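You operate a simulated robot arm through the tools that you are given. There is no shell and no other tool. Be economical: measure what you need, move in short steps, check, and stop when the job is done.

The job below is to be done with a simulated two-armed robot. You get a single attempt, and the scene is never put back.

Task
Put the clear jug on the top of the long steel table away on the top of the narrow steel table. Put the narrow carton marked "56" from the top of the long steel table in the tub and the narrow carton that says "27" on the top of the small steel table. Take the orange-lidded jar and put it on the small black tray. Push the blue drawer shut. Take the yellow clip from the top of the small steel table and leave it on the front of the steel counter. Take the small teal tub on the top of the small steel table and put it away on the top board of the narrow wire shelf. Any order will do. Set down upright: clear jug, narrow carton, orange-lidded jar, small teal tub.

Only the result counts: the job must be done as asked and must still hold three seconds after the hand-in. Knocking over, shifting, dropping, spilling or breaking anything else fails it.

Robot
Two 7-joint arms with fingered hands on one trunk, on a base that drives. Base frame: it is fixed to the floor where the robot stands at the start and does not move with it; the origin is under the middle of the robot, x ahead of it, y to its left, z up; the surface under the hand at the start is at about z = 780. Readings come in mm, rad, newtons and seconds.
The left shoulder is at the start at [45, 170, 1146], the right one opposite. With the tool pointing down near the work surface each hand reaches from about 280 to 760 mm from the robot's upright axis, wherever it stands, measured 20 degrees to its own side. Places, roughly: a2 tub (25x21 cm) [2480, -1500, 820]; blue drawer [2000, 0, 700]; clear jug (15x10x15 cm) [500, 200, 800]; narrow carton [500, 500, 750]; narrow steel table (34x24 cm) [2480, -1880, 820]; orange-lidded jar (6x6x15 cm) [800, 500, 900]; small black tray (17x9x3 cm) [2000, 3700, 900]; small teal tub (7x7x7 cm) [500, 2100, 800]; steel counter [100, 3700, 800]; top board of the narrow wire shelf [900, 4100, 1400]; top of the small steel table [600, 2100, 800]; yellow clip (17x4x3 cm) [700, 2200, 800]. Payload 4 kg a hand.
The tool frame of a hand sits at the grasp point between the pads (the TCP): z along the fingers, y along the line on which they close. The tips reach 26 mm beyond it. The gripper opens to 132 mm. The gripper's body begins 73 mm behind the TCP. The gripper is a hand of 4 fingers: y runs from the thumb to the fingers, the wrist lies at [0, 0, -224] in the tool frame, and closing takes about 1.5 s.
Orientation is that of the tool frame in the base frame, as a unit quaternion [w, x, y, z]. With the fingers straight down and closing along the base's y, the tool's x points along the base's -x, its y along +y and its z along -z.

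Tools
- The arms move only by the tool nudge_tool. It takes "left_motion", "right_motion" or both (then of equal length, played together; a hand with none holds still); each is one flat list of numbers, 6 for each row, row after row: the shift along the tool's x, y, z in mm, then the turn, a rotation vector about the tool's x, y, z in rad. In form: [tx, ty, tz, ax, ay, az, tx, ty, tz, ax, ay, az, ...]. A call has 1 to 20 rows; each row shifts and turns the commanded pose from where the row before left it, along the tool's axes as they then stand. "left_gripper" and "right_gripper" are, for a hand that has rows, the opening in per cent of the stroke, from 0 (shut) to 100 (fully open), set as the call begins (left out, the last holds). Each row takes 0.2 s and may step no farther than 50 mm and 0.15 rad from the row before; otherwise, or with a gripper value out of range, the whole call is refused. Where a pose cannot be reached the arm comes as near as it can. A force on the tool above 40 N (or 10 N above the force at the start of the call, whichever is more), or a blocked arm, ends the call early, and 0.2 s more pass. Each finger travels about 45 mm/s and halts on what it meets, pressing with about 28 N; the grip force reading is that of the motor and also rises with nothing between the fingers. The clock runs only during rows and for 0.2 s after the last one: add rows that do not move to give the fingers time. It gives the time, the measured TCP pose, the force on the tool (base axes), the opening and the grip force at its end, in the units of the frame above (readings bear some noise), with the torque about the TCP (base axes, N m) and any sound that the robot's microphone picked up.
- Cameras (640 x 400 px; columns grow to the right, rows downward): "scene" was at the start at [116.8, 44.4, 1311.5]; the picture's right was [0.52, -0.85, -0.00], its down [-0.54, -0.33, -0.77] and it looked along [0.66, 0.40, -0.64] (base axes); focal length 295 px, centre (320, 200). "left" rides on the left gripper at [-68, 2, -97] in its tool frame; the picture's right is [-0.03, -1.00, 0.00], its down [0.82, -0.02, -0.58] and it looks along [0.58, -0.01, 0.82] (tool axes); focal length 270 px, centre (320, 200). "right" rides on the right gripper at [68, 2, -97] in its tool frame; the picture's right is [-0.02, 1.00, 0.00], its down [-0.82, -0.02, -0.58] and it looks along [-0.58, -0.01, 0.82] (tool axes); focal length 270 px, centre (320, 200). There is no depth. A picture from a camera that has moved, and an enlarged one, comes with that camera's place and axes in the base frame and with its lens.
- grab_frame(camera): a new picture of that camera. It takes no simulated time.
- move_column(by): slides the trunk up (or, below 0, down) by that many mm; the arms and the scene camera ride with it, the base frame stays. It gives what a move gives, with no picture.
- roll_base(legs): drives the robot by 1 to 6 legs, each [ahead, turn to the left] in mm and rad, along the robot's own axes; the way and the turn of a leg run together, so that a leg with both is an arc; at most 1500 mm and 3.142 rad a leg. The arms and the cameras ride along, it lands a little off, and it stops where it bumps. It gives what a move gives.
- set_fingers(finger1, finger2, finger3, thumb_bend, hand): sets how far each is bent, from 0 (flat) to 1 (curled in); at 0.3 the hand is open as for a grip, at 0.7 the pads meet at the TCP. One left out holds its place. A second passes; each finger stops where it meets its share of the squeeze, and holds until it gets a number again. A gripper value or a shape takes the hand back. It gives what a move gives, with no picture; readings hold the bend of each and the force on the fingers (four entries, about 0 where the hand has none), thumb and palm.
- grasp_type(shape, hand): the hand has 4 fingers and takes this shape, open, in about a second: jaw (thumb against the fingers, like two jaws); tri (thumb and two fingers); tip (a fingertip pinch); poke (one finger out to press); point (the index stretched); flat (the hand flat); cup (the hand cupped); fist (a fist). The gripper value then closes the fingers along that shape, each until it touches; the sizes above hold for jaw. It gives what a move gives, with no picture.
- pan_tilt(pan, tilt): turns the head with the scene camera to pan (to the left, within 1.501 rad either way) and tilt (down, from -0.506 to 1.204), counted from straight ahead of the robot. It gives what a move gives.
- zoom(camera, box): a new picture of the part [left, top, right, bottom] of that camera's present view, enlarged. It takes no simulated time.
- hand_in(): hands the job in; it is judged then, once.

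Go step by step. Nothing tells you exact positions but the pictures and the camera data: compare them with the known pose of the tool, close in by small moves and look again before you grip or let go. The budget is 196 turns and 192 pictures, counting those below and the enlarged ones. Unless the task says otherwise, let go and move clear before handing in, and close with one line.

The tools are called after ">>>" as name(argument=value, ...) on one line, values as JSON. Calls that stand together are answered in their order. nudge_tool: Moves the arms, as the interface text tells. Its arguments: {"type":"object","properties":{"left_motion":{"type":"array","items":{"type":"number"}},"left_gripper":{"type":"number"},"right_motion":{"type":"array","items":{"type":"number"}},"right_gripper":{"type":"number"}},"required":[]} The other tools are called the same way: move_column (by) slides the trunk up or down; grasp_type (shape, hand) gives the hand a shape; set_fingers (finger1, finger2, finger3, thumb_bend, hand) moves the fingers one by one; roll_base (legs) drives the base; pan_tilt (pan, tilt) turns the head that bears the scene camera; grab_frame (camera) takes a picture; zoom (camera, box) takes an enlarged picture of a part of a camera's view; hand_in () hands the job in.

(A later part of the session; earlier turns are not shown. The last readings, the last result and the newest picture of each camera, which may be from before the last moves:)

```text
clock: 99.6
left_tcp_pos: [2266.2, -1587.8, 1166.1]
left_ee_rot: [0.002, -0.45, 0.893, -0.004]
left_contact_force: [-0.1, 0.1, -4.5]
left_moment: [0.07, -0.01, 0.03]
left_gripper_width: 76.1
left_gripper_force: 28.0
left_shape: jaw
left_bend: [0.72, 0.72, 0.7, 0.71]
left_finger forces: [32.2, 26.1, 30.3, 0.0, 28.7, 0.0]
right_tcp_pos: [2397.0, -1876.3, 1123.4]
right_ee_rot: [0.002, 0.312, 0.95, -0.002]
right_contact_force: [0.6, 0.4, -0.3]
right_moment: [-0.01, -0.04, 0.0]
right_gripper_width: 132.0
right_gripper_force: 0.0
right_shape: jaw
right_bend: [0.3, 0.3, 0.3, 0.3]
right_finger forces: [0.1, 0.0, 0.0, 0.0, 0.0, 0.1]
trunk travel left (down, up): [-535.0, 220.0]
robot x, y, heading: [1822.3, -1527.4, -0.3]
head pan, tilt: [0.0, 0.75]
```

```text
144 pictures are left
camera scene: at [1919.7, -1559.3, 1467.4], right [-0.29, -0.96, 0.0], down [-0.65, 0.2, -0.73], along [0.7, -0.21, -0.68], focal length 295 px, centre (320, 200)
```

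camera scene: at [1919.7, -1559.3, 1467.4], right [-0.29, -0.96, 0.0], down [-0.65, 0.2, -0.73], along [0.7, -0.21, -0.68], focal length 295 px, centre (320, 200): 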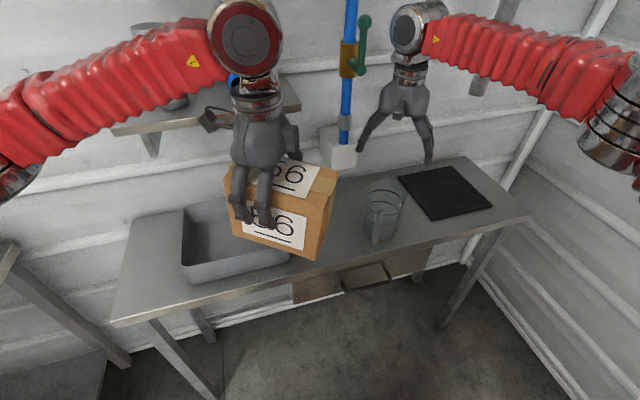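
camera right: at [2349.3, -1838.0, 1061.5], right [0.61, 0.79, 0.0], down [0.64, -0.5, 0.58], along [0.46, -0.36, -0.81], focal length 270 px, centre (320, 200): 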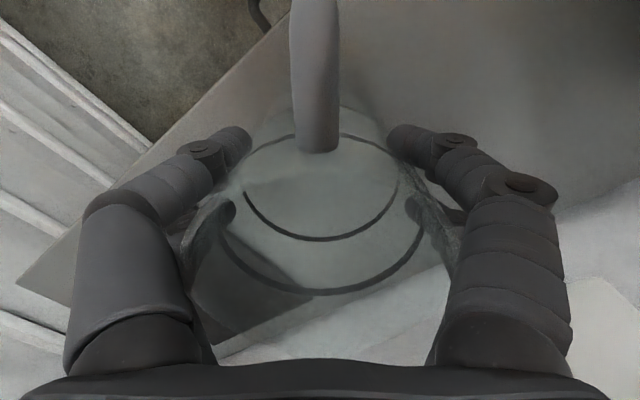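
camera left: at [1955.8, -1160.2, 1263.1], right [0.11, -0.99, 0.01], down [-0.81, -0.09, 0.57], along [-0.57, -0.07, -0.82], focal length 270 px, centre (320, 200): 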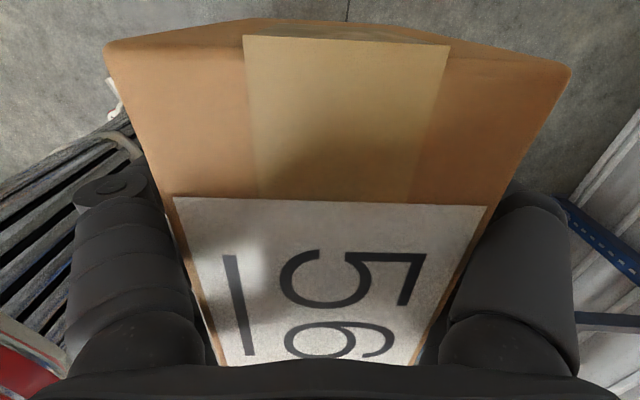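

The jug stands upright. Now I square the left carton and bring it over the tub's front half, keeping clear of the wall shelf.

>>> nudge_tool(left_motion=[0, 0, 0, 0, 0, -0.127, 0, 0, 0, 0, 0, -0.127, 0, 0, 0, 0, 0, -0.127, 0, 0, 0, 0, 0, -0.127, 0, 0, 0, 0, 0, -0.127, -19.6, -34.8, 0, 0, 0, 0, -19.6, -34.8, 0, 0, 0, 0, -19.6, -34.8, 0, 0, 0, 0, -19.6, -34.8, 0, 0, 0, 0, -19.6, -34.8, 0, 0, 0, 0, 0, 0, 40, 0, 0, 0, 0, 0, 40, 0, 0, 0])

>>> grab_frame(camera="scene")

>>> grab_frame(camera="left")

```text
clock: 101.8
left_tcp_pos: [2423.4, -1500.2, 1170.0]
left_ee_rot: [-0.005, -0.701, 0.713, 0.001]
left_contact_force: [-27.9, 6.3, 7.4]
left_moment: [0.16, -1.6, 0.92]
left_gripper_width: 74.1
left_gripper_force: 28.4
left_shape: jaw
left_bend: [0.72, 0.72, 0.7, 0.71]
left_finger forces: [36.5, 25.6, 29.5, 0.0, 62.4, 0.1]
right_tcp_pos: [2396.6, -1876.5, 1122.1]
right_ee_rot: [0.003, 0.312, 0.95, -0.001]
right_contact_force: [0.7, 0.0, -1.1]
right_moment: [0.02, 0.05, -0.01]
right_gripper_width: 132.0
right_gripper_force: 0.0
right_shape: jaw
right_bend: [0.3, 0.3, 0.3, 0.3]
right_finger forces: [0.0, 0.0, 0.0, 0.0, 0.0, 0.0]
trunk travel left (down, up): [-535.0, 220.0]
robot x, y, heading: [1825.1, -1531.2, -0.299]
head pan, tilt: [0.0, 0.75]
stopped in row 10 (left hand): the force on the tool passed its limit at 54 N (the readings are from after the stop); the commanded pose is now the measured one
```

```text
143 pictures are left
camera scene: at [1918.7, -1559.2, 1467.6], right [-0.29, -0.96, 0.0], down [-0.65, 0.2, -0.73], along [0.7, -0.21, -0.68], focal length 295 px, centre (320, 200)
```

scene: 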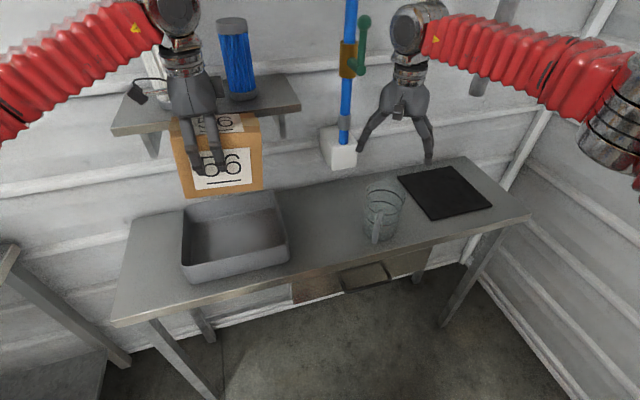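

```text
142 pictures are left
camera left: at [2422.9, -1431.6, 1266.9], right [1.0, 0.01, -0.01], down [0.01, -0.81, 0.58], along [0.0, -0.58, -0.81], focal length 270 px, centre (320, 200)
```

left: 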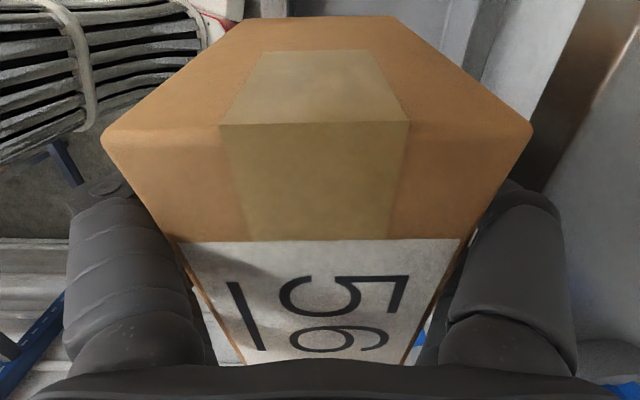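

The shelf is a bit farther out than reckoned. I back off, go down below its level and look at how the carton hangs.

>>> nudge_tool(left_motion=[0, 25, 0, 0, 0, 0, 0, 25, 0, 0, 0, 0, 0, 25, 0, 0, 0, 0, 0, 0, 35, 0, 0, 0, 0, 0, 35, 0, 0, 0, 0, 0, 35, 0, 0, 0])

>>> grab_frame(camera="scene")

>>> grab_frame(camera="left")

>>> grab_frame(camera="right")

```text
clock: 103.2
left_tcp_pos: [2350.4, -1500.7, 1060.8]
left_ee_rot: [-0.005, -0.702, 0.712, 0.0]
left_contact_force: [0.0, 0.0, -4.8]
left_moment: [0.08, 0.04, 0.03]
left_gripper_width: 74.5
left_gripper_force: 28.0
left_shape: jaw
left_bend: [0.72, 0.72, 0.7, 0.71]
left_finger forces: [33.4, 24.6, 29.9, 0.0, 27.7, 0.0]
right_tcp_pos: [2397.0, -1877.9, 1121.6]
right_ee_rot: [0.003, 0.313, 0.95, -0.002]
right_contact_force: [0.0, 0.6, 0.5]
right_moment: [-0.03, 0.0, -0.04]
right_gripper_width: 131.8
right_gripper_force: 0.0
right_shape: jaw
right_bend: [0.3, 0.3, 0.3, 0.3]
right_finger forces: [0.0, 0.1, 0.0, 0.1, 0.0, 0.1]
trunk travel left (down, up): [-535.0, 220.0]
robot x, y, heading: [1823.0, -1529.4, -0.297]
head pan, tilt: [0.0, 0.75]
```

```text
141 pictures are left
camera scene: at [1920.8, -1559.6, 1467.3], right [-0.29, -0.96, 0.0], down [-0.65, 0.2, -0.73], along [0.7, -0.21, -0.68], focal length 295 px, centre (320, 200)
```

scene: 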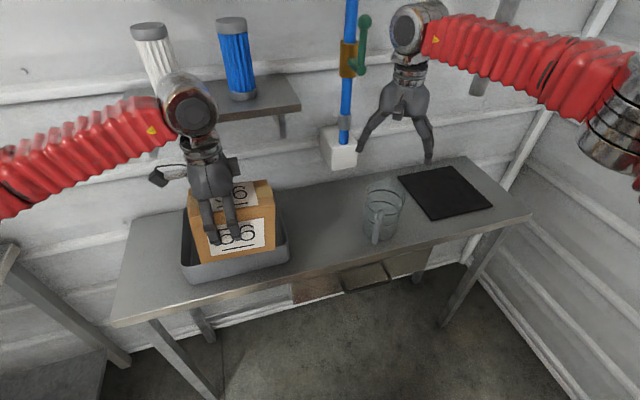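

```text
140 pictures are left
camera left: at [2350.6, -1430.7, 1158.0], right [1.0, 0.01, 0.0], down [0.01, -0.81, 0.58], along [0.0, -0.58, -0.81], focal length 270 px, centre (320, 200)
```

left: 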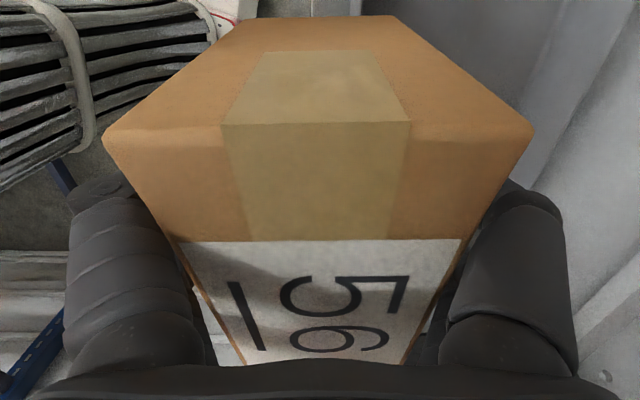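

```text
139 pictures are left
camera right: at [2344.0, -1835.6, 1219.1], right [0.61, 0.79, 0.0], down [0.64, -0.5, 0.58], along [0.46, -0.36, -0.81], focal length 270 px, centre (320, 200)
```

right: 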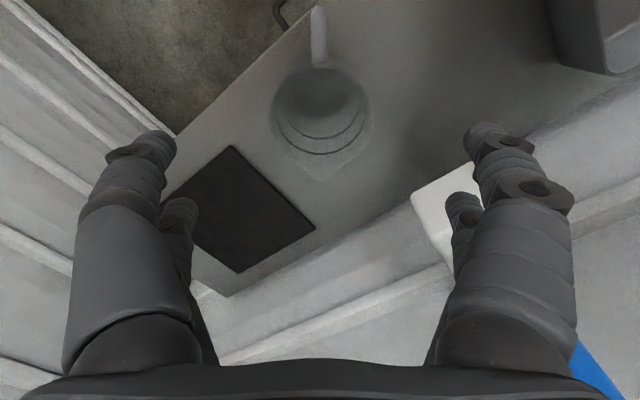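

The carton slid slightly in the grip but hangs level, with its centre about 25 mm to the −y side. I come down to just above the tub rim and slide in under the shelf.

>>> nudge_tool(left_motion=[-17, 0, 35, 0, 0, 0, -18, 0, 33, 0, 0, 0, 0, -30, 0, 0, 0, 0, 0, -30, 0, 0, 0, 0, 0, -30, 0, 0, 0, 0])

>>> grab_frame(camera="scene")

>>> grab_frame(camera="left")

```text
clock: 104.4
left_tcp_pos: [2439.9, -1468.0, 992.7]
left_ee_rot: [-0.004, -0.701, 0.713, -0.001]
left_contact_force: [-0.7, 0.2, -5.9]
left_moment: [0.11, 0.01, 0.0]
left_gripper_width: 74.5
left_gripper_force: 28.2
left_shape: jaw
left_bend: [0.72, 0.72, 0.7, 0.71]
left_finger forces: [32.9, 24.4, 29.4, 0.0, 27.4, 0.0]
right_tcp_pos: [2398.0, -1878.1, 1121.0]
right_ee_rot: [0.001, 0.312, 0.95, -0.002]
right_contact_force: [-0.3, 0.5, -0.6]
right_moment: [0.0, 0.0, -0.02]
right_gripper_width: 131.7
right_gripper_force: 0.1
right_shape: jaw
right_bend: [0.3, 0.3, 0.3, 0.3]
right_finger forces: [0.0, 0.0, 0.0, 0.1, 0.0, 0.1]
trunk travel left (down, up): [-535.0, 220.0]
robot x, y, heading: [1819.8, -1531.7, -0.298]
head pan, tilt: [0.0, 0.75]
```

```text
138 pictures are left
camera scene: at [1921.1, -1560.3, 1467.2], right [-0.29, -0.96, 0.0], down [-0.65, 0.2, -0.73], along [0.7, -0.21, -0.68], focal length 295 px, centre (320, 200)
```

scene: 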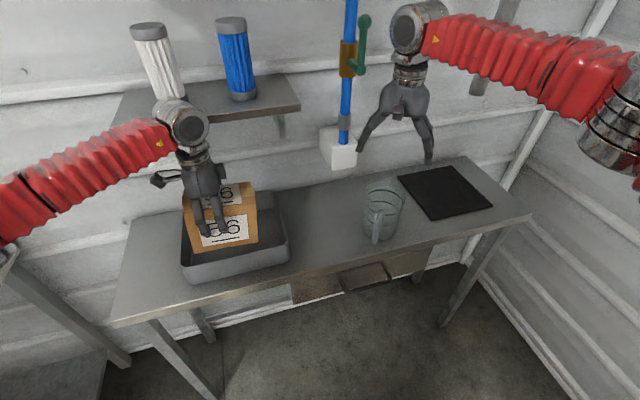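

```text
137 pictures are left
camera left: at [2440.1, -1399.1, 1089.7], right [1.0, 0.01, -0.01], down [0.01, -0.81, 0.58], along [0.0, -0.58, -0.81], focal length 270 px, centre (320, 200)
```

left: 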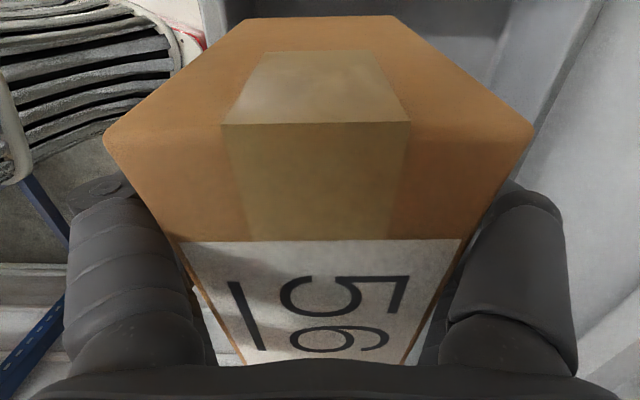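

The carton is over the tub opening. I lower it in small steps.

>>> nudge_tool(left_motion=[0, 0, 25, 0, 0, 0, 0, 0, 25, 0, 0, 0, 0, 0, 10, 0, 0, 0, 0, 0, 5, 0, 0, 0])

>>> grab_frame(camera="scene")

```text
clock: 105.4
left_tcp_pos: [2442.3, -1466.5, 930.4]
left_ee_rot: [-0.004, -0.701, 0.713, -0.001]
left_contact_force: [0.0, 0.0, -4.8]
left_moment: [0.06, -0.02, -0.01]
left_gripper_width: 74.2
left_gripper_force: 28.0
left_shape: jaw
left_bend: [0.72, 0.72, 0.7, 0.71]
left_finger forces: [32.7, 24.4, 29.4, 0.1, 27.3, 0.0]
right_tcp_pos: [2397.9, -1876.8, 1121.7]
right_ee_rot: [0.002, 0.312, 0.95, -0.002]
right_contact_force: [-0.5, 0.3, 0.1]
right_moment: [0.01, 0.0, -0.01]
right_gripper_width: 132.1
right_gripper_force: 0.1
right_shape: jaw
right_bend: [0.3, 0.3, 0.3, 0.3]
right_finger forces: [0.0, 0.1, 0.1, 0.0, 0.1, 0.0]
trunk travel left (down, up): [-535.0, 220.0]
robot x, y, heading: [1821.4, -1529.4, -0.301]
head pan, tilt: [0.0, 0.75]
```

```text
136 pictures are left
camera scene: at [1920.5, -1559.7, 1467.3], right [-0.29, -0.96, 0.0], down [-0.65, 0.2, -0.73], along [0.7, -0.21, -0.68], focal length 295 px, centre (320, 200)
```

scene: 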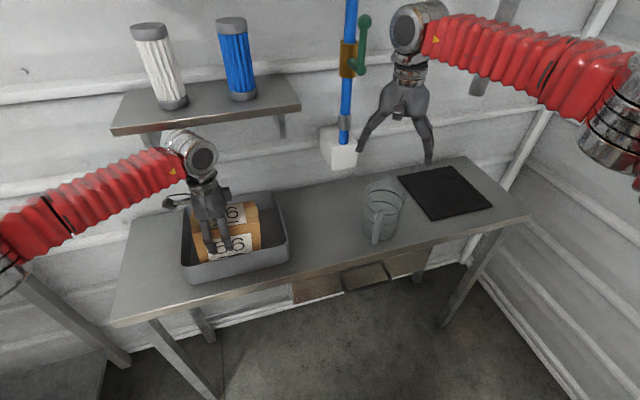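

>>> nudge_tool(left_motion=[0, 0, 5, 0, 0, 0, 0, 0, 4, 0, 0, 0, 0, 0, 0, 0, 0, 0])

>>> zoom(camera="scene", box=[150, 140, 320, 300])

```text
clock: 106.2
left_tcp_pos: [2440.0, -1468.7, 921.1]
left_ee_rot: [-0.004, -0.702, 0.713, 0.0]
left_contact_force: [0.4, -0.3, -4.8]
left_moment: [0.03, -0.01, -0.02]
left_gripper_width: 74.4
left_gripper_force: 28.0
left_shape: jaw
left_bend: [0.72, 0.72, 0.7, 0.71]
left_finger forces: [32.8, 24.5, 29.3, 0.1, 27.3, 0.0]
right_tcp_pos: [2397.7, -1876.7, 1121.9]
right_ee_rot: [0.002, 0.312, 0.95, -0.002]
right_contact_force: [0.6, 0.7, 0.7]
right_moment: [-0.01, 0.01, -0.03]
right_gripper_width: 131.8
right_gripper_force: 0.2
right_shape: jaw
right_bend: [0.3, 0.3, 0.3, 0.3]
right_finger forces: [0.0, 0.0, 0.0, 0.1, 0.0, 0.1]
trunk travel left (down, up): [-535.0, 220.0]
robot x, y, heading: [1824.2, -1529.7, -0.298]
head pan, tilt: [0.0, 0.75]
```

```text
2.50 times, centred on (235, 220) of scene
camera zoom: at [1920.4, -1559.7, 1467.3], right [-0.29, -0.96, 0.0], down [-0.65, 0.2, -0.73], along [0.7, -0.21, -0.68], focal length 737 px, centre (532, 150)
```

zoom: 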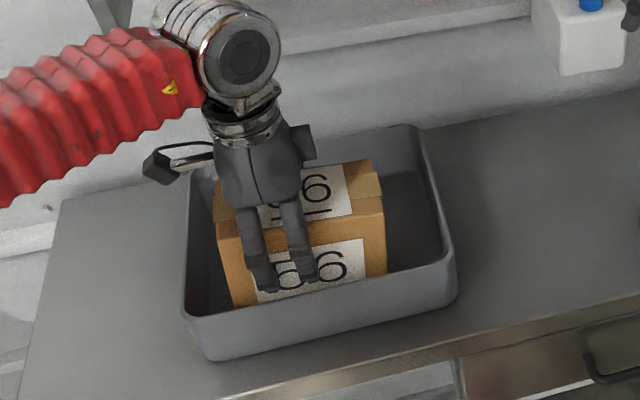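

>>> nudge_tool(left_motion=[0, 0, 4, 0, 0, 0, 0, 0, 4, 0, 0, 0, 0, 0, 0, 0, 0, 0])

```text
clock: 107.0
left_tcp_pos: [2440.3, -1468.0, 915.4]
left_ee_rot: [-0.004, -0.701, 0.713, -0.003]
left_contact_force: [1.2, 4.0, 6.9]
left_moment: [-0.72, -0.03, 0.07]
left_gripper_width: 73.9
left_gripper_force: 28.2
left_shape: jaw
left_bend: [0.72, 0.72, 0.71, 0.71]
left_finger forces: [30.4, 26.3, 31.2, 0.1, 27.6, 0.0]
right_tcp_pos: [2396.0, -1876.5, 1121.9]
right_ee_rot: [0.003, 0.312, 0.95, -0.001]
right_contact_force: [-0.7, 0.4, -0.6]
right_moment: [-0.02, -0.02, 0.01]
right_gripper_width: 131.9
right_gripper_force: 0.1
right_shape: jaw
right_bend: [0.3, 0.3, 0.3, 0.3]
right_finger forces: [0.0, 0.0, 0.0, 0.0, 0.0, 0.0]
trunk travel left (down, up): [-535.0, 220.0]
robot x, y, heading: [1822.7, -1536.0, -0.3]
head pan, tilt: [0.0, 0.75]
```

>>> nudge_tool(left_motion=[0, 0, 2, 0, 0, 0, 0, 0, 2, 0, 0, 0])

>>> zoom(camera="scene", box=[150, 140, 320, 300])

```text
clock: 107.6
left_tcp_pos: [2439.2, -1467.1, 911.3]
left_ee_rot: [-0.004, -0.701, 0.713, -0.002]
left_contact_force: [2.5, 4.1, 13.2]
left_moment: [-1.11, 0.03, 0.09]
left_gripper_width: 73.4
left_gripper_force: 28.5
left_shape: jaw
left_bend: [0.72, 0.72, 0.72, 0.71]
left_finger forces: [29.0, 28.1, 33.0, 0.0, 27.8, 0.1]
right_tcp_pos: [2396.1, -1876.7, 1122.5]
right_ee_rot: [0.003, 0.312, 0.95, -0.001]
right_contact_force: [-0.1, -0.8, 0.2]
right_moment: [-0.01, 0.01, -0.05]
right_gripper_width: 131.9
right_gripper_force: 0.0
right_shape: jaw
right_bend: [0.3, 0.3, 0.3, 0.3]
right_finger forces: [0.0, 0.1, 0.1, 0.0, 0.0, 0.1]
trunk travel left (down, up): [-535.0, 220.0]
robot x, y, heading: [1821.2, -1533.8, -0.298]
head pan, tilt: [0.0, 0.75]
```

```text
2.50 times, centred on (235, 220) of scene
camera zoom: at [1918.6, -1559.1, 1467.5], right [-0.29, -0.96, 0.0], down [-0.65, 0.2, -0.73], along [0.7, -0.21, -0.68], focal length 737 px, centre (532, 150)
```

zoom: 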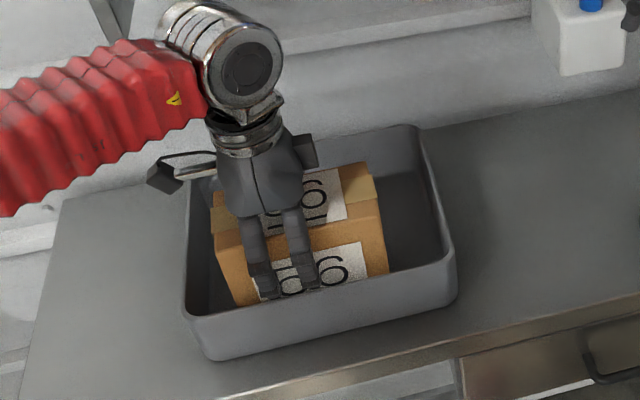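

The low end stands on the floor of the tub and the tilt is small. I open and rise straight up a little, then draw back from the shelf.

>>> nudge_tool(left_motion=[0, 0, 0, 0, 0, 0, 0, 0, 0, 0, 0, 0, 0, 0, 0, 0, 0, 0, 0, 0, 0, 0, 0, 0, 0, 0, 0, 0, 0, 0], left_gripper=82)

>>> zoom(camera="scene", box=[150, 140, 320, 300])

>>> grab_frame(camera="left")

```text
clock: 108.8
left_tcp_pos: [2441.3, -1466.3, 910.6]
left_ee_rot: [-0.004, -0.702, 0.712, -0.001]
left_contact_force: [17.9, 4.1, 12.0]
left_moment: [0.07, 0.36, -0.25]
left_gripper_width: 101.9
left_gripper_force: 0.0
left_shape: jaw
left_bend: [0.66, 0.66, 0.58, 0.42]
left_finger forces: [12.0, 10.6, 0.2, 0.0, 0.0, 0.0]
right_tcp_pos: [2398.1, -1876.2, 1121.6]
right_ee_rot: [0.002, 0.312, 0.95, -0.002]
right_contact_force: [0.2, -0.6, 0.3]
right_moment: [0.0, 0.05, -0.04]
right_gripper_width: 131.8
right_gripper_force: 0.1
right_shape: jaw
right_bend: [0.3, 0.3, 0.3, 0.3]
right_finger forces: [0.0, 0.0, 0.1, 0.0, 0.0, 0.0]
trunk travel left (down, up): [-535.0, 220.0]
robot x, y, heading: [1825.4, -1530.1, -0.297]
head pan, tilt: [0.0, 0.75]
```

```text
2.50 times, centred on (235, 220) of scene
camera zoom: at [1921.3, -1559.5, 1467.3], right [-0.29, -0.96, 0.0], down [-0.65, 0.2, -0.73], along [0.7, -0.21, -0.68], focal length 737 px, centre (532, 150)
```

zoom: 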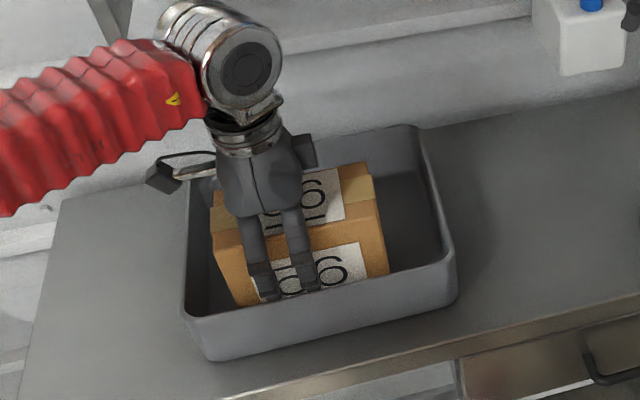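

```text
132 pictures are left
camera left: at [2440.8, -1398.0, 1006.7], right [1.0, 0.01, 0.0], down [0.01, -0.81, 0.58], along [0.0, -0.58, -0.81], focal length 270 px, centre (320, 200)
```

left: 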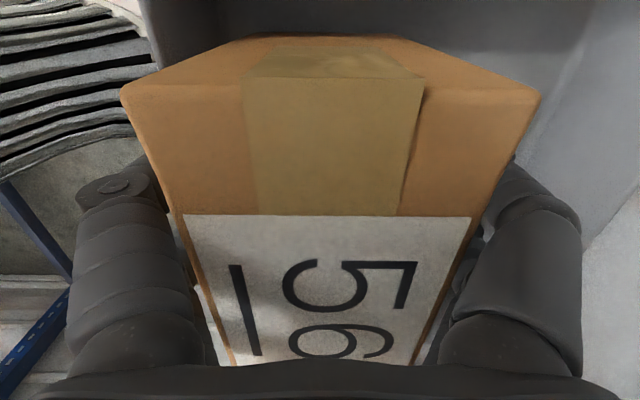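

The front fingers press on the tub wall; I shift slightly inward and rise.

>>> nudge_tool(left_motion=[0, -6, 0, 0, 0, 0, 0, -3, -10, 0, 0, 0, 0, 0, -15, 0, 0, 0, 0, 0, -20, 0, 0, 0])

>>> zoom(camera="scene", box=[150, 140, 320, 300])

```text
clock: 109.8
left_tcp_pos: [2450.1, -1469.5, 957.2]
left_ee_rot: [-0.004, -0.702, 0.712, -0.001]
left_contact_force: [0.4, 0.1, -0.7]
left_moment: [0.01, 0.03, 0.0]
left_gripper_width: 107.8
left_gripper_force: 0.1
left_shape: jaw
left_bend: [0.58, 0.58, 0.57, 0.42]
left_finger forces: [0.0, 0.0, 0.0, 0.0, 0.1, 0.0]
right_tcp_pos: [2397.4, -1878.0, 1121.4]
right_ee_rot: [0.002, 0.312, 0.95, -0.001]
right_contact_force: [0.8, 0.4, -0.1]
right_moment: [0.02, 0.01, -0.03]
right_gripper_width: 132.0
right_gripper_force: 0.1
right_shape: jaw
right_bend: [0.3, 0.3, 0.3, 0.3]
right_finger forces: [0.1, 0.0, 0.1, 0.0, 0.0, 0.0]
trunk travel left (down, up): [-535.0, 220.0]
robot x, y, heading: [1824.9, -1528.9, -0.299]
head pan, tilt: [0.0, 0.75]
```

```text
2.50 times, centred on (235, 220) of scene
camera zoom: at [1919.0, -1559.7, 1467.4], right [-0.29, -0.96, 0.0], down [-0.65, 0.2, -0.73], along [0.7, -0.21, -0.68], focal length 737 px, centre (532, 150)
```

zoom: 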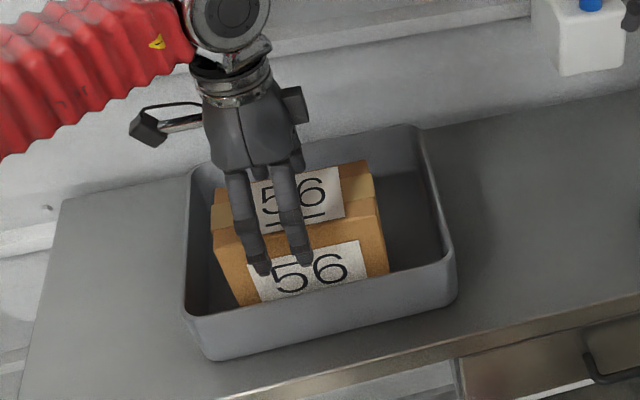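

The carton sits upright in the tub. I raise further, draw back and stow.

>>> nudge_tool(left_motion=[0, 0, -30, 0, 0, 0, 0, 6, -30, 0, 0, 0, 0, 40, 0, 0, 0, 0, 0, 45, 0, 0, 0, 0, 0, 45, -20, 0, 0, 0, 0, 0, -45, 0, 0, 0, 0, 0, -45, 0, 0, 0, 0, 45, 0, 0, 0, 0], right_motion=[0, 0, -30, 0, 0, 0, 0, 0, -30, 0, 0, 0, 40, 0, 0, 0, 0, 0, 40, 0, 0, 0, 0, 0, 40, 0, 0, 0, 0, 0, 40, 0, 0, 0, 0, 0, 0, 0, 0, 0, 0, 0, 0, 0, 0, 0, 0, 0])

>>> grab_frame(camera="scene")

```text
clock: 111.6
left_tcp_pos: [2267.4, -1461.3, 1127.1]
left_ee_rot: [-0.003, -0.702, 0.713, -0.003]
left_contact_force: [-0.2, 0.6, 0.0]
left_moment: [-0.05, -0.02, 0.01]
left_gripper_width: 108.1
left_gripper_force: 0.1
left_shape: jaw
left_bend: [0.57, 0.57, 0.57, 0.42]
left_finger forces: [0.0, 0.1, 0.1, 0.1, 0.1, 0.1]
right_tcp_pos: [2269.5, -1778.0, 1183.6]
right_ee_rot: [0.003, 0.311, 0.95, -0.002]
right_contact_force: [-0.7, 0.4, -0.2]
right_moment: [-0.02, -0.02, 0.0]
right_gripper_width: 132.2
right_gripper_force: 0.1
right_shape: jaw
right_bend: [0.3, 0.3, 0.3, 0.3]
right_finger forces: [0.1, 0.0, 0.1, 0.0, 0.0, 0.0]
trunk travel left (down, up): [-535.0, 220.0]
robot x, y, heading: [1822.6, -1531.3, -0.297]
head pan, tilt: [0.0, 0.75]
```

```text
130 pictures are left
camera scene: at [1918.0, -1557.6, 1467.5], right [-0.29, -0.96, 0.0], down [-0.65, 0.2, -0.73], along [0.7, -0.22, -0.68], focal length 295 px, centre (320, 200)
```

scene: 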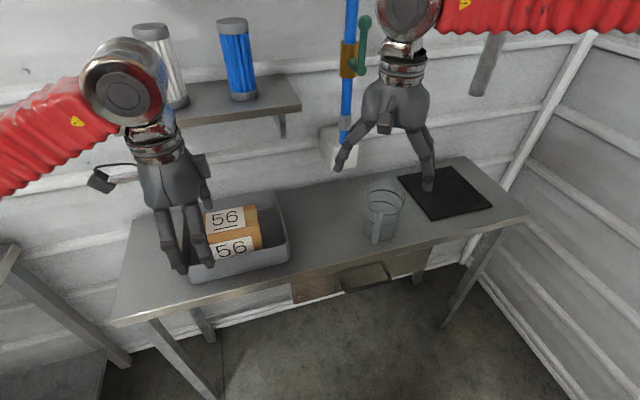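

Both are in place. Next the blue drawer: I reverse the way I came, then turn into the corridor between the tables.

>>> roll_base(legs=[[0, -0.42], [0, -0.42]])

>>> roll_base(legs=[[-880, 0]])

>>> roll_base(legs=[[0, 0.6], [0, 0.5], [0, 0.5]])

>>> pan_tilt(pan=0, tilt=0.6)

>>> grab_frame(camera="scene")

```text
clock: 115.3
left_tcp_pos: [2168.8, -1819.5, 1129.0]
left_ee_rot: [-0.003, -0.354, 0.935, 0.001]
left_contact_force: [-1.0, -0.5, -0.3]
left_moment: [0.0, -0.09, -0.01]
left_gripper_width: 108.2
left_gripper_force: 0.0
left_shape: jaw
left_bend: [0.57, 0.57, 0.57, 0.42]
left_finger forces: [0.0, 0.0, 0.0, 0.1, 0.1, 0.0]
right_tcp_pos: [1937.6, -2033.5, 1182.5]
right_ee_rot: [0.003, 0.669, 0.744, 0.0]
right_contact_force: [-0.8, 0.5, -0.2]
right_moment: [0.05, -0.09, 0.02]
right_gripper_width: 132.2
right_gripper_force: 0.0
right_shape: jaw
right_bend: [0.3, 0.3, 0.3, 0.3]
right_finger forces: [0.0, 0.1, 0.0, 0.0, 0.1, 0.1]
trunk travel left (down, up): [-535.0, 220.0]
robot x, y, heading: [1866.0, -1511.3, -1.128]
head pan, tilt: [0.0, 0.75]
stopped in leg 2: the robot was blocked; the commanded pose is now the measured one
```

```text
clock: 120.0
left_tcp_pos: [1797.5, -1025.8, 1127.6]
left_ee_rot: [-0.004, -0.358, 0.934, 0.0]
left_contact_force: [-0.4, 0.3, -0.6]
left_moment: [-0.03, 0.05, 0.02]
left_gripper_width: 108.1
left_gripper_force: 0.0
left_shape: jaw
left_bend: [0.57, 0.57, 0.57, 0.42]
left_finger forces: [0.0, 0.1, 0.0, 0.0, 0.1, 0.1]
right_tcp_pos: [1567.4, -1241.6, 1183.9]
right_ee_rot: [0.003, 0.665, 0.747, -0.003]
right_contact_force: [0.1, -0.5, -0.4]
right_moment: [0.0, 0.0, -0.02]
right_gripper_width: 132.0
right_gripper_force: 0.0
right_shape: jaw
right_bend: [0.3, 0.3, 0.3, 0.3]
right_finger forces: [0.0, 0.1, 0.1, 0.0, 0.1, 0.0]
trunk travel left (down, up): [-535.0, 220.0]
robot x, y, heading: [1490.0, -723.9, -1.114]
head pan, tilt: [0.0, 0.75]
```

```text
clock: 123.4
left_tcp_pos: [1920.8, -645.0, 1129.1]
left_ee_rot: [0.007, 0.748, -0.664, 0.003]
left_contact_force: [-0.8, 0.6, 1.0]
left_moment: [-0.12, -0.06, 0.0]
left_gripper_width: 108.2
left_gripper_force: 0.0
left_shape: jaw
left_bend: [0.57, 0.57, 0.57, 0.42]
left_finger forces: [0.1, 0.0, 0.1, 0.0, 0.0, 0.0]
right_tcp_pos: [1964.3, -958.0, 1187.8]
right_ee_rot: [0.007, 0.247, 0.969, -0.006]
right_contact_force: [-0.2, 1.8, 2.9]
right_moment: [-0.17, 0.03, -0.03]
right_gripper_width: 132.3
right_gripper_force: 0.1
right_shape: jaw
right_bend: [0.3, 0.3, 0.3, 0.3]
right_finger forces: [0.1, 0.1, 0.0, 0.1, 0.1, 0.0]
trunk travel left (down, up): [-535.0, 220.0]
robot x, y, heading: [1484.9, -779.2, -0.124]
head pan, tilt: [0.0, 0.75]
stopped in leg 2: the robot was blocked; the commanded pose is now the measured one
```

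```text
clock: 124.1
left_tcp_pos: [1919.3, -652.6, 1129.9]
left_ee_rot: [0.002, 0.747, -0.664, 0.001]
left_contact_force: [-0.3, 0.7, -0.4]
left_moment: [0.02, 0.03, 0.0]
left_gripper_width: 108.4
left_gripper_force: 0.0
left_shape: jaw
left_bend: [0.57, 0.57, 0.57, 0.42]
left_finger forces: [0.0, 0.0, 0.1, 0.0, 0.0, 0.0]
right_tcp_pos: [1963.2, -964.3, 1185.6]
right_ee_rot: [0.004, 0.248, 0.969, -0.001]
right_contact_force: [0.6, -0.1, -0.2]
right_moment: [0.04, -0.02, 0.0]
right_gripper_width: 132.1
right_gripper_force: 0.1
right_shape: jaw
right_bend: [0.3, 0.3, 0.3, 0.3]
right_finger forces: [0.0, 0.0, 0.0, 0.0, 0.1, 0.1]
trunk travel left (down, up): [-535.0, 220.0]
robot x, y, heading: [1484.6, -782.4, -0.12]
head pan, tilt: [0.0, 0.6]
```

```text
129 pictures are left
camera scene: at [1588.3, -796.1, 1480.2], right [-0.12, -0.99, 0.0], down [-0.56, 0.07, -0.82], along [0.82, -0.1, -0.57], focal length 295 px, centre (320, 200)
```

scene: 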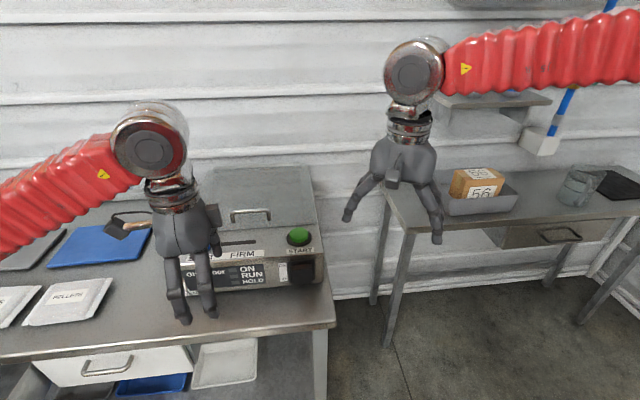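

Carton and jug look fine from here. I turn left to face along the corridor.

>>> roll_base(legs=[[0, 1.69]])

>>> grab_frame(camera="scene")

```text
clock: 127.2
left_tcp_pos: [1644.6, -353.2, 1129.9]
left_ee_rot: [0.005, 0.964, -0.264, 0.005]
left_contact_force: [-0.3, -0.7, 0.3]
left_moment: [-0.06, -0.05, 0.01]
left_gripper_width: 108.1
left_gripper_force: 0.0
left_shape: jaw
left_bend: [0.57, 0.57, 0.57, 0.42]
left_finger forces: [0.0, 0.0, 0.0, 0.0, 0.1, 0.1]
right_tcp_pos: [1918.4, -508.6, 1187.8]
right_ee_rot: [0.008, -0.208, 0.978, -0.001]
right_contact_force: [-1.7, 2.0, 2.3]
right_moment: [-0.1, -0.07, -0.02]
right_gripper_width: 132.1
right_gripper_force: 0.1
right_shape: jaw
right_bend: [0.3, 0.3, 0.3, 0.3]
right_finger forces: [0.0, 0.0, 0.1, 0.1, 0.1, 0.1]
trunk travel left (down, up): [-535.0, 220.0]
robot x, y, heading: [1517.0, -821.3, 0.836]
head pan, tilt: [0.0, 0.6]
stopped in leg 1: the robot was blocked; the commanded pose is now the measured one
```

```text
128 pictures are left
camera scene: at [1586.6, -736.2, 1480.2], right [0.74, -0.67, 0.0], down [-0.38, -0.42, -0.82], along [0.55, 0.61, -0.57], focal length 295 px, centre (320, 200)
```

scene: 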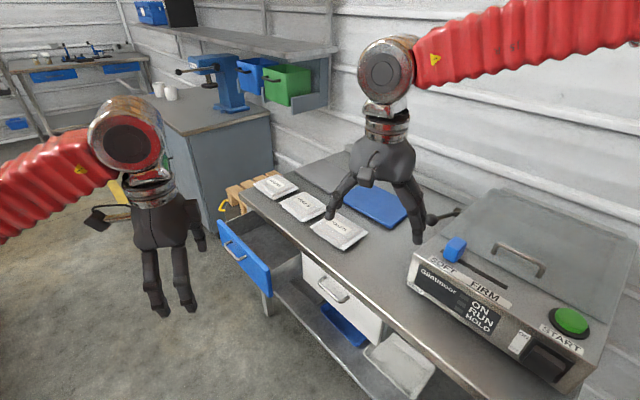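

I see the drawer: its front is at about x 1900, y −140…190, and the closed white one beside it at x ≈ 2010. I go on turning and drive along the corridor.

>>> roll_base(legs=[[0, 0.92]])

>>> roll_base(legs=[[850, 0]])

```text
clock: 130.1
left_tcp_pos: [1247.5, -422.5, 1130.5]
left_ee_rot: [0.001, 0.987, 0.162, 0.006]
left_contact_force: [-1.1, -1.1, 0.4]
left_moment: [0.0, -0.07, 0.01]
left_gripper_width: 108.4
left_gripper_force: 0.1
left_shape: jaw
left_bend: [0.57, 0.57, 0.57, 0.42]
left_finger forces: [0.0, 0.0, 0.0, 0.0, 0.0, 0.0]
right_tcp_pos: [1545.5, -314.8, 1188.3]
right_ee_rot: [0.007, -0.595, 0.804, 0.002]
right_contact_force: [-0.7, -1.4, 0.3]
right_moment: [0.05, -0.08, 0.01]
right_gripper_width: 131.9
right_gripper_force: 0.1
right_shape: jaw
right_bend: [0.3, 0.3, 0.3, 0.3]
right_finger forces: [0.1, 0.1, 0.1, 0.0, 0.0, 0.0]
trunk travel left (down, up): [-535.0, 220.0]
robot x, y, heading: [1571.6, -815.5, 1.687]
head pan, tilt: [0.0, 0.6]
stopped in leg 1: the robot was blocked; the commanded pose is now the measured one
```

```text
clock: 134.7
left_tcp_pos: [1153.4, 428.3, 1132.1]
left_ee_rot: [0.001, 0.987, 0.16, 0.004]
left_contact_force: [-0.1, 0.3, 0.3]
left_moment: [0.0, 0.02, 0.02]
left_gripper_width: 108.1
left_gripper_force: 0.0
left_shape: jaw
left_bend: [0.57, 0.57, 0.57, 0.42]
left_finger forces: [0.0, 0.0, 0.1, 0.0, 0.0, 0.0]
right_tcp_pos: [1451.3, 538.0, 1186.8]
right_ee_rot: [0.003, -0.594, 0.804, 0.002]
right_contact_force: [-0.2, -0.5, 0.7]
right_moment: [-0.03, -0.03, -0.03]
right_gripper_width: 132.0
right_gripper_force: 0.1
right_shape: jaw
right_bend: [0.3, 0.3, 0.3, 0.3]
right_finger forces: [0.0, 0.0, 0.0, 0.0, 0.0, 0.0]
trunk travel left (down, up): [-535.0, 220.0]
robot x, y, heading: [1474.2, 37.2, 1.686]
head pan, tilt: [0.0, 0.6]
```

>>> roll_base(legs=[[0, -0.85]])

>>> roll_base(legs=[[0, -0.84]])

>>> grab_frame(camera="scene")

```text
clock: 137.5
left_tcp_pos: [1550.5, 534.0, 1131.9]
left_ee_rot: [0.003, 0.967, -0.254, 0.004]
left_contact_force: [-0.3, -0.4, -0.3]
left_moment: [-0.02, 0.0, 0.06]
left_gripper_width: 108.2
left_gripper_force: 0.1
left_shape: jaw
left_bend: [0.57, 0.57, 0.57, 0.42]
left_finger forces: [0.0, 0.0, 0.0, 0.0, 0.0, 0.0]
right_tcp_pos: [1831.1, 384.7, 1188.6]
right_ee_rot: [0.004, -0.216, 0.976, 0.001]
right_contact_force: [-0.3, -0.2, 0.8]
right_moment: [0.01, 0.0, 0.0]
right_gripper_width: 131.9
right_gripper_force: 0.1
right_shape: jaw
right_bend: [0.3, 0.3, 0.3, 0.3]
right_finger forces: [0.0, 0.0, 0.0, 0.1, 0.0, 0.1]
trunk travel left (down, up): [-535.0, 220.0]
robot x, y, heading: [1431.5, 68.9, 0.85]
head pan, tilt: [0.0, 0.6]
```

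```text
clock: 140.6
left_tcp_pos: [1862.3, 292.8, 1134.2]
left_ee_rot: [0.001, 0.783, -0.621, 0.0]
left_contact_force: [-0.3, -0.4, 0.0]
left_moment: [0.06, 0.01, -0.02]
left_gripper_width: 108.2
left_gripper_force: 0.0
left_shape: jaw
left_bend: [0.57, 0.57, 0.57, 0.42]
left_finger forces: [0.1, 0.1, 0.0, 0.1, 0.0, 0.0]
right_tcp_pos: [1940.5, -17.0, 1189.3]
right_ee_rot: [0.003, 0.194, 0.981, 0.001]
right_contact_force: [-0.5, -1.3, -0.5]
right_moment: [0.11, 0.03, 0.04]
right_gripper_width: 131.9
right_gripper_force: 0.1
right_shape: jaw
right_bend: [0.3, 0.3, 0.3, 0.3]
right_finger forces: [0.0, 0.0, 0.0, 0.0, 0.1, 0.0]
trunk travel left (down, up): [-535.0, 220.0]
robot x, y, heading: [1435.8, 112.2, 0.038]
head pan, tilt: [0.0, 0.6]
stopped in leg 1: the robot was blocked; the commanded pose is now the measured one
```

```text
127 pictures are left
camera scene: at [1543.4, 110.2, 1480.2], right [0.04, -1.0, 0.0], down [-0.57, -0.02, -0.82], along [0.82, 0.03, -0.57], focal length 295 px, centre (320, 200)
```

scene: 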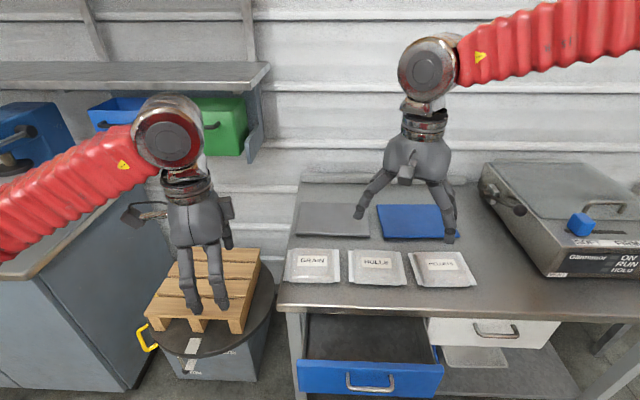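

The drawer front is right before me (x ≈ 1900, centre y ≈ 5). I back up a bit, make a fist with the right hand and turn it to point forward.

>>> roll_base(legs=[[-130, 0]])

>>> grasp_type(hand="right", shape="fist")

>>> nudge_tool(right_motion=[0, 0, 0, 0, 0, -0.143, 0, 0, 0, 0, 0, -0.143, 0, 0, 0, 0, 0, -0.143, 0, 0, 0, 0, -0.143, 0, 0, 0, 0, 0, -0.143, 0, 0, 0, 0, 0, -0.143, 0, 0, 0, 0, 0, -0.143, 0, 0, 0, 0, 0, -0.143, 0, 0, 0, 0, 0, -0.143, 0, 0, 0, 0, 0, -0.143, 0, 0, 0, 0, 0, -0.143, 0, 0, 0, 0, 0, -0.143, 0, 0, 0, 0, 0, -0.143, 0, 0, 0, 0, 0, -0.143, 0])

>>> grab_frame(camera="scene")

```text
clock: 141.9
left_tcp_pos: [1729.1, 293.5, 1134.3]
left_ee_rot: [0.003, 0.784, -0.62, 0.003]
left_contact_force: [-0.9, 0.2, -0.2]
left_moment: [0.02, 0.0, -0.01]
left_gripper_width: 108.2
left_gripper_force: 0.0
left_shape: jaw
left_bend: [0.57, 0.57, 0.57, 0.42]
left_finger forces: [0.0, 0.2, 0.0, 0.0, 0.0, 0.1]
right_tcp_pos: [1808.7, -16.0, 1189.0]
right_ee_rot: [0.004, 0.193, 0.981, 0.0]
right_contact_force: [-1.1, -1.5, -0.2]
right_moment: [0.01, -0.04, 0.01]
right_gripper_width: 132.3
right_gripper_force: 0.1
right_shape: jaw
right_bend: [0.3, 0.3, 0.3, 0.3]
right_finger forces: [0.0, 0.1, 0.0, 0.0, 0.0, 0.0]
trunk travel left (down, up): [-535.0, 220.0]
robot x, y, heading: [1310.3, 108.3, 0.035]
head pan, tilt: [0.0, 0.6]
```

```text
clock: 142.8
left_tcp_pos: [1732.3, 291.5, 1134.0]
left_ee_rot: [0.003, 0.784, -0.621, 0.002]
left_contact_force: [0.8, -0.2, -0.1]
left_moment: [0.05, 0.03, 0.01]
left_gripper_width: 108.2
left_gripper_force: 0.1
left_shape: jaw
left_bend: [0.57, 0.57, 0.57, 0.42]
left_finger forces: [0.0, 0.0, 0.0, 0.0, 0.0, 0.0]
right_tcp_pos: [1811.3, -14.4, 1189.7]
right_ee_rot: [0.004, 0.192, 0.981, -0.001]
right_contact_force: [0.5, 0.1, 0.5]
right_moment: [-0.01, -0.03, -0.01]
right_gripper_width: 0.1
right_gripper_force: 0.0
right_shape: fist
right_bend: [1.0, 1.0, 1.0, 0.53]
right_finger forces: [0.0, 0.1, 0.0, 0.1, 0.1, 0.1]
trunk travel left (down, up): [-535.0, 220.0]
robot x, y, heading: [1307.9, 108.6, 0.038]
head pan, tilt: [0.0, 0.6]
```

```text
clock: 145.8
left_tcp_pos: [1729.9, 292.7, 1135.1]
left_ee_rot: [0.003, 0.785, -0.62, 0.002]
left_contact_force: [-0.2, 0.6, 0.3]
left_moment: [0.03, 0.01, 0.0]
left_gripper_width: 108.0
left_gripper_force: 0.0
left_shape: jaw
left_bend: [0.57, 0.57, 0.57, 0.42]
left_finger forces: [0.1, 0.0, 0.0, 0.0, 0.1, 0.0]
right_tcp_pos: [1813.1, -49.3, 1379.4]
right_ee_rot: [0.699, -0.021, 0.714, 0.014]
right_contact_force: [0.4, -0.9, -0.1]
right_moment: [0.0, 0.03, 0.0]
right_gripper_width: 0.0
right_gripper_force: 0.0
right_shape: fist
right_bend: [1.0, 1.0, 1.0, 0.53]
right_finger forces: [0.0, 0.0, 0.0, 0.0, 0.0, 0.1]
right hand out of reach, approached as far as the arm can: row 12, 13, 14
trunk travel left (down, up): [-535.0, 220.0]
robot x, y, heading: [1307.6, 104.7, 0.034]
head pan, tilt: [0.0, 0.6]
```

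```text
126 pictures are left
camera scene: at [1411.7, 112.2, 1480.4], right [0.04, -1.0, 0.0], down [-0.56, -0.02, -0.82], along [0.82, 0.03, -0.57], focal length 295 px, centre (320, 200)
```

scene: 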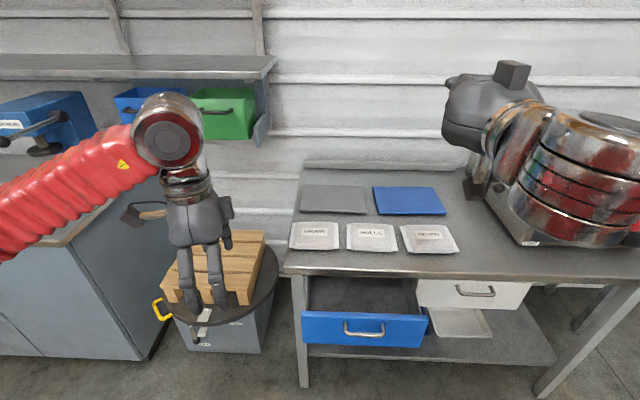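

The right hand now points forward. I raise the left hand a bit and lower the trunk to bring the fist to drawer height.

>>> nudge_tool(left_motion=[0, 0, -45, 0, 0, 0, 0, 0, -45, 0, 0, 0, 0, 0, -45, 0, 0, 0, 0, 0, -45, 0, 0, 0, 0, 0, -45, 0, 0, 0])

>>> move_column(by=-500)

>>> grab_frame(camera="scene")

```text
clock: 147.0
left_tcp_pos: [1729.8, 293.7, 1360.1]
left_ee_rot: [0.002, 0.784, -0.62, 0.002]
left_contact_force: [0.3, 0.8, -0.3]
left_moment: [0.02, 0.04, -0.02]
left_gripper_width: 108.3
left_gripper_force: 0.1
left_shape: jaw
left_bend: [0.57, 0.57, 0.57, 0.42]
left_finger forces: [0.0, 0.0, 0.0, 0.0, 0.1, 0.0]
right_tcp_pos: [1814.0, -50.0, 1379.4]
right_ee_rot: [0.699, -0.019, 0.715, 0.012]
right_contact_force: [-0.4, -0.5, 0.4]
right_moment: [-0.02, -0.01, -0.04]
right_gripper_width: 0.2
right_gripper_force: 0.1
right_shape: fist
right_bend: [1.0, 1.0, 1.0, 0.53]
right_finger forces: [0.0, 0.2, 0.0, 0.0, 0.0, 0.0]
trunk travel left (down, up): [-535.0, 220.0]
robot x, y, heading: [1308.7, 107.8, 0.04]
head pan, tilt: [0.0, 0.6]
```

```text
refused: -500 is not a number from -400 to 400
```

```text
125 pictures are left
camera scene: at [1411.4, 111.5, 1480.4], right [0.04, -1.0, 0.0], down [-0.56, -0.02, -0.83], along [0.82, 0.03, -0.56], focal length 295 px, centre (320, 200)
```

scene: 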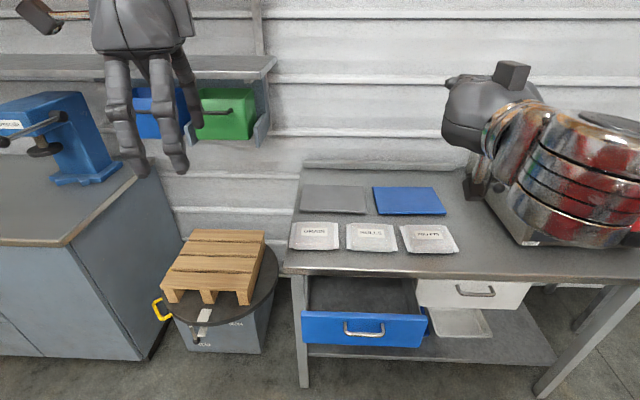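

>>> move_column(by=-400)

>>> grab_frame(camera="scene")

```text
clock: 150.8
left_tcp_pos: [1730.1, 295.6, 960.1]
left_ee_rot: [0.003, 0.784, -0.621, 0.002]
left_contact_force: [-0.6, 0.2, 0.7]
left_moment: [-0.01, 0.0, -0.01]
left_gripper_width: 108.2
left_gripper_force: 0.1
left_shape: jaw
left_bend: [0.57, 0.57, 0.57, 0.42]
left_finger forces: [0.0, 0.0, 0.1, 0.1, 0.0, 0.0]
right_tcp_pos: [1895.2, -46.2, 808.5]
right_ee_rot: [0.566, -0.021, 0.824, 0.012]
right_contact_force: [0.0, -0.1, 4.2]
right_moment: [-0.05, -0.04, -0.02]
right_gripper_width: 0.1
right_gripper_force: 0.1
right_shape: fist
right_bend: [1.0, 1.0, 1.0, 0.53]
right_finger forces: [0.0, 0.1, 0.0, 0.1, 4.9, 0.0]
trunk travel left (down, up): [-135.0, 620.0]
robot x, y, heading: [1309.9, 110.4, 0.038]
head pan, tilt: [0.0, 0.6]
```

```text
124 pictures are left
camera scene: at [1534.0, 116.5, 1070.2], right [0.04, -1.0, 0.0], down [-0.57, -0.02, -0.82], along [0.82, 0.03, -0.57], focal length 295 px, centre (320, 200)
```

scene: 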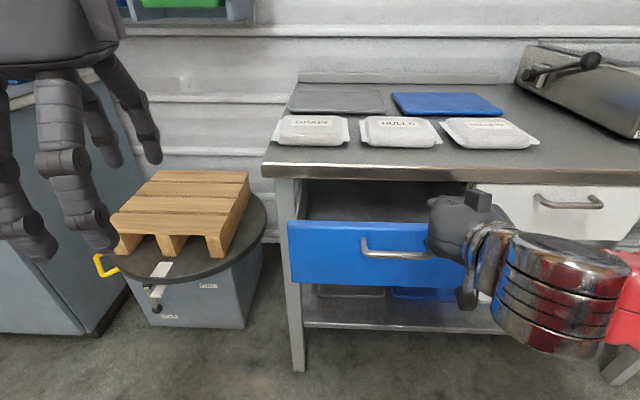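

The fist is now touching the top of the drawer front. I pull back, level the hand and lower it to the drawer's front.

>>> nudge_tool(right_motion=[-8, 0, -20, 0, 0, 0, 14, 0, -37, 0, 0, 0, 14, 0, -37, 0, 0, 0, 0, 0, 0, 0, -0.12, 0, 0, 0, 0, 0, -0.12, 0, 0, 0, 0, 0, -0.12, 0, 45, 0, 0, 0, 0, 0, 45, 0, 0, 0, 0, 0])

>>> grab_frame(camera="scene")

```text
clock: 152.6
left_tcp_pos: [1731.2, 294.5, 959.4]
left_ee_rot: [0.003, 0.784, -0.62, 0.003]
left_contact_force: [0.0, 0.1, 0.3]
left_moment: [0.01, 0.01, 0.01]
left_gripper_width: 108.4
left_gripper_force: 0.2
left_shape: jaw
left_bend: [0.57, 0.57, 0.57, 0.42]
left_finger forces: [0.0, 0.0, 0.0, 0.0, 0.1, 0.0]
right_tcp_pos: [1897.9, -41.2, 975.9]
right_ee_rot: [0.7, -0.021, 0.713, 0.016]
right_contact_force: [-0.8, 0.8, 0.5]
right_moment: [-0.03, 0.02, -0.02]
right_gripper_width: 0.1
right_gripper_force: 0.0
right_shape: fist
right_bend: [1.0, 1.0, 1.0, 0.53]
right_finger forces: [0.0, 0.0, 0.1, 0.0, 0.1, 0.1]
right hand out of reach, approached as far as the arm can: row 1, 2, 3, 4, 5, 6, 7, 8
trunk travel left (down, up): [-135.0, 620.0]
robot x, y, heading: [1304.7, 108.3, 0.037]
head pan, tilt: [0.0, 0.6]
```

```text
123 pictures are left
camera scene: at [1534.5, 116.5, 1070.0], right [0.04, -1.0, 0.0], down [-0.57, -0.02, -0.82], along [0.82, 0.03, -0.57], focal length 295 px, centre (320, 200)
```

scene: 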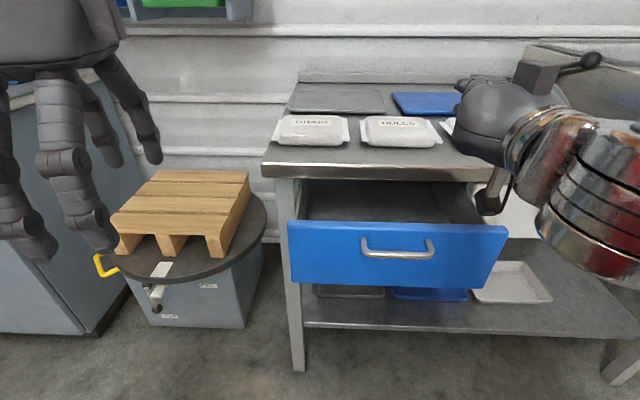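

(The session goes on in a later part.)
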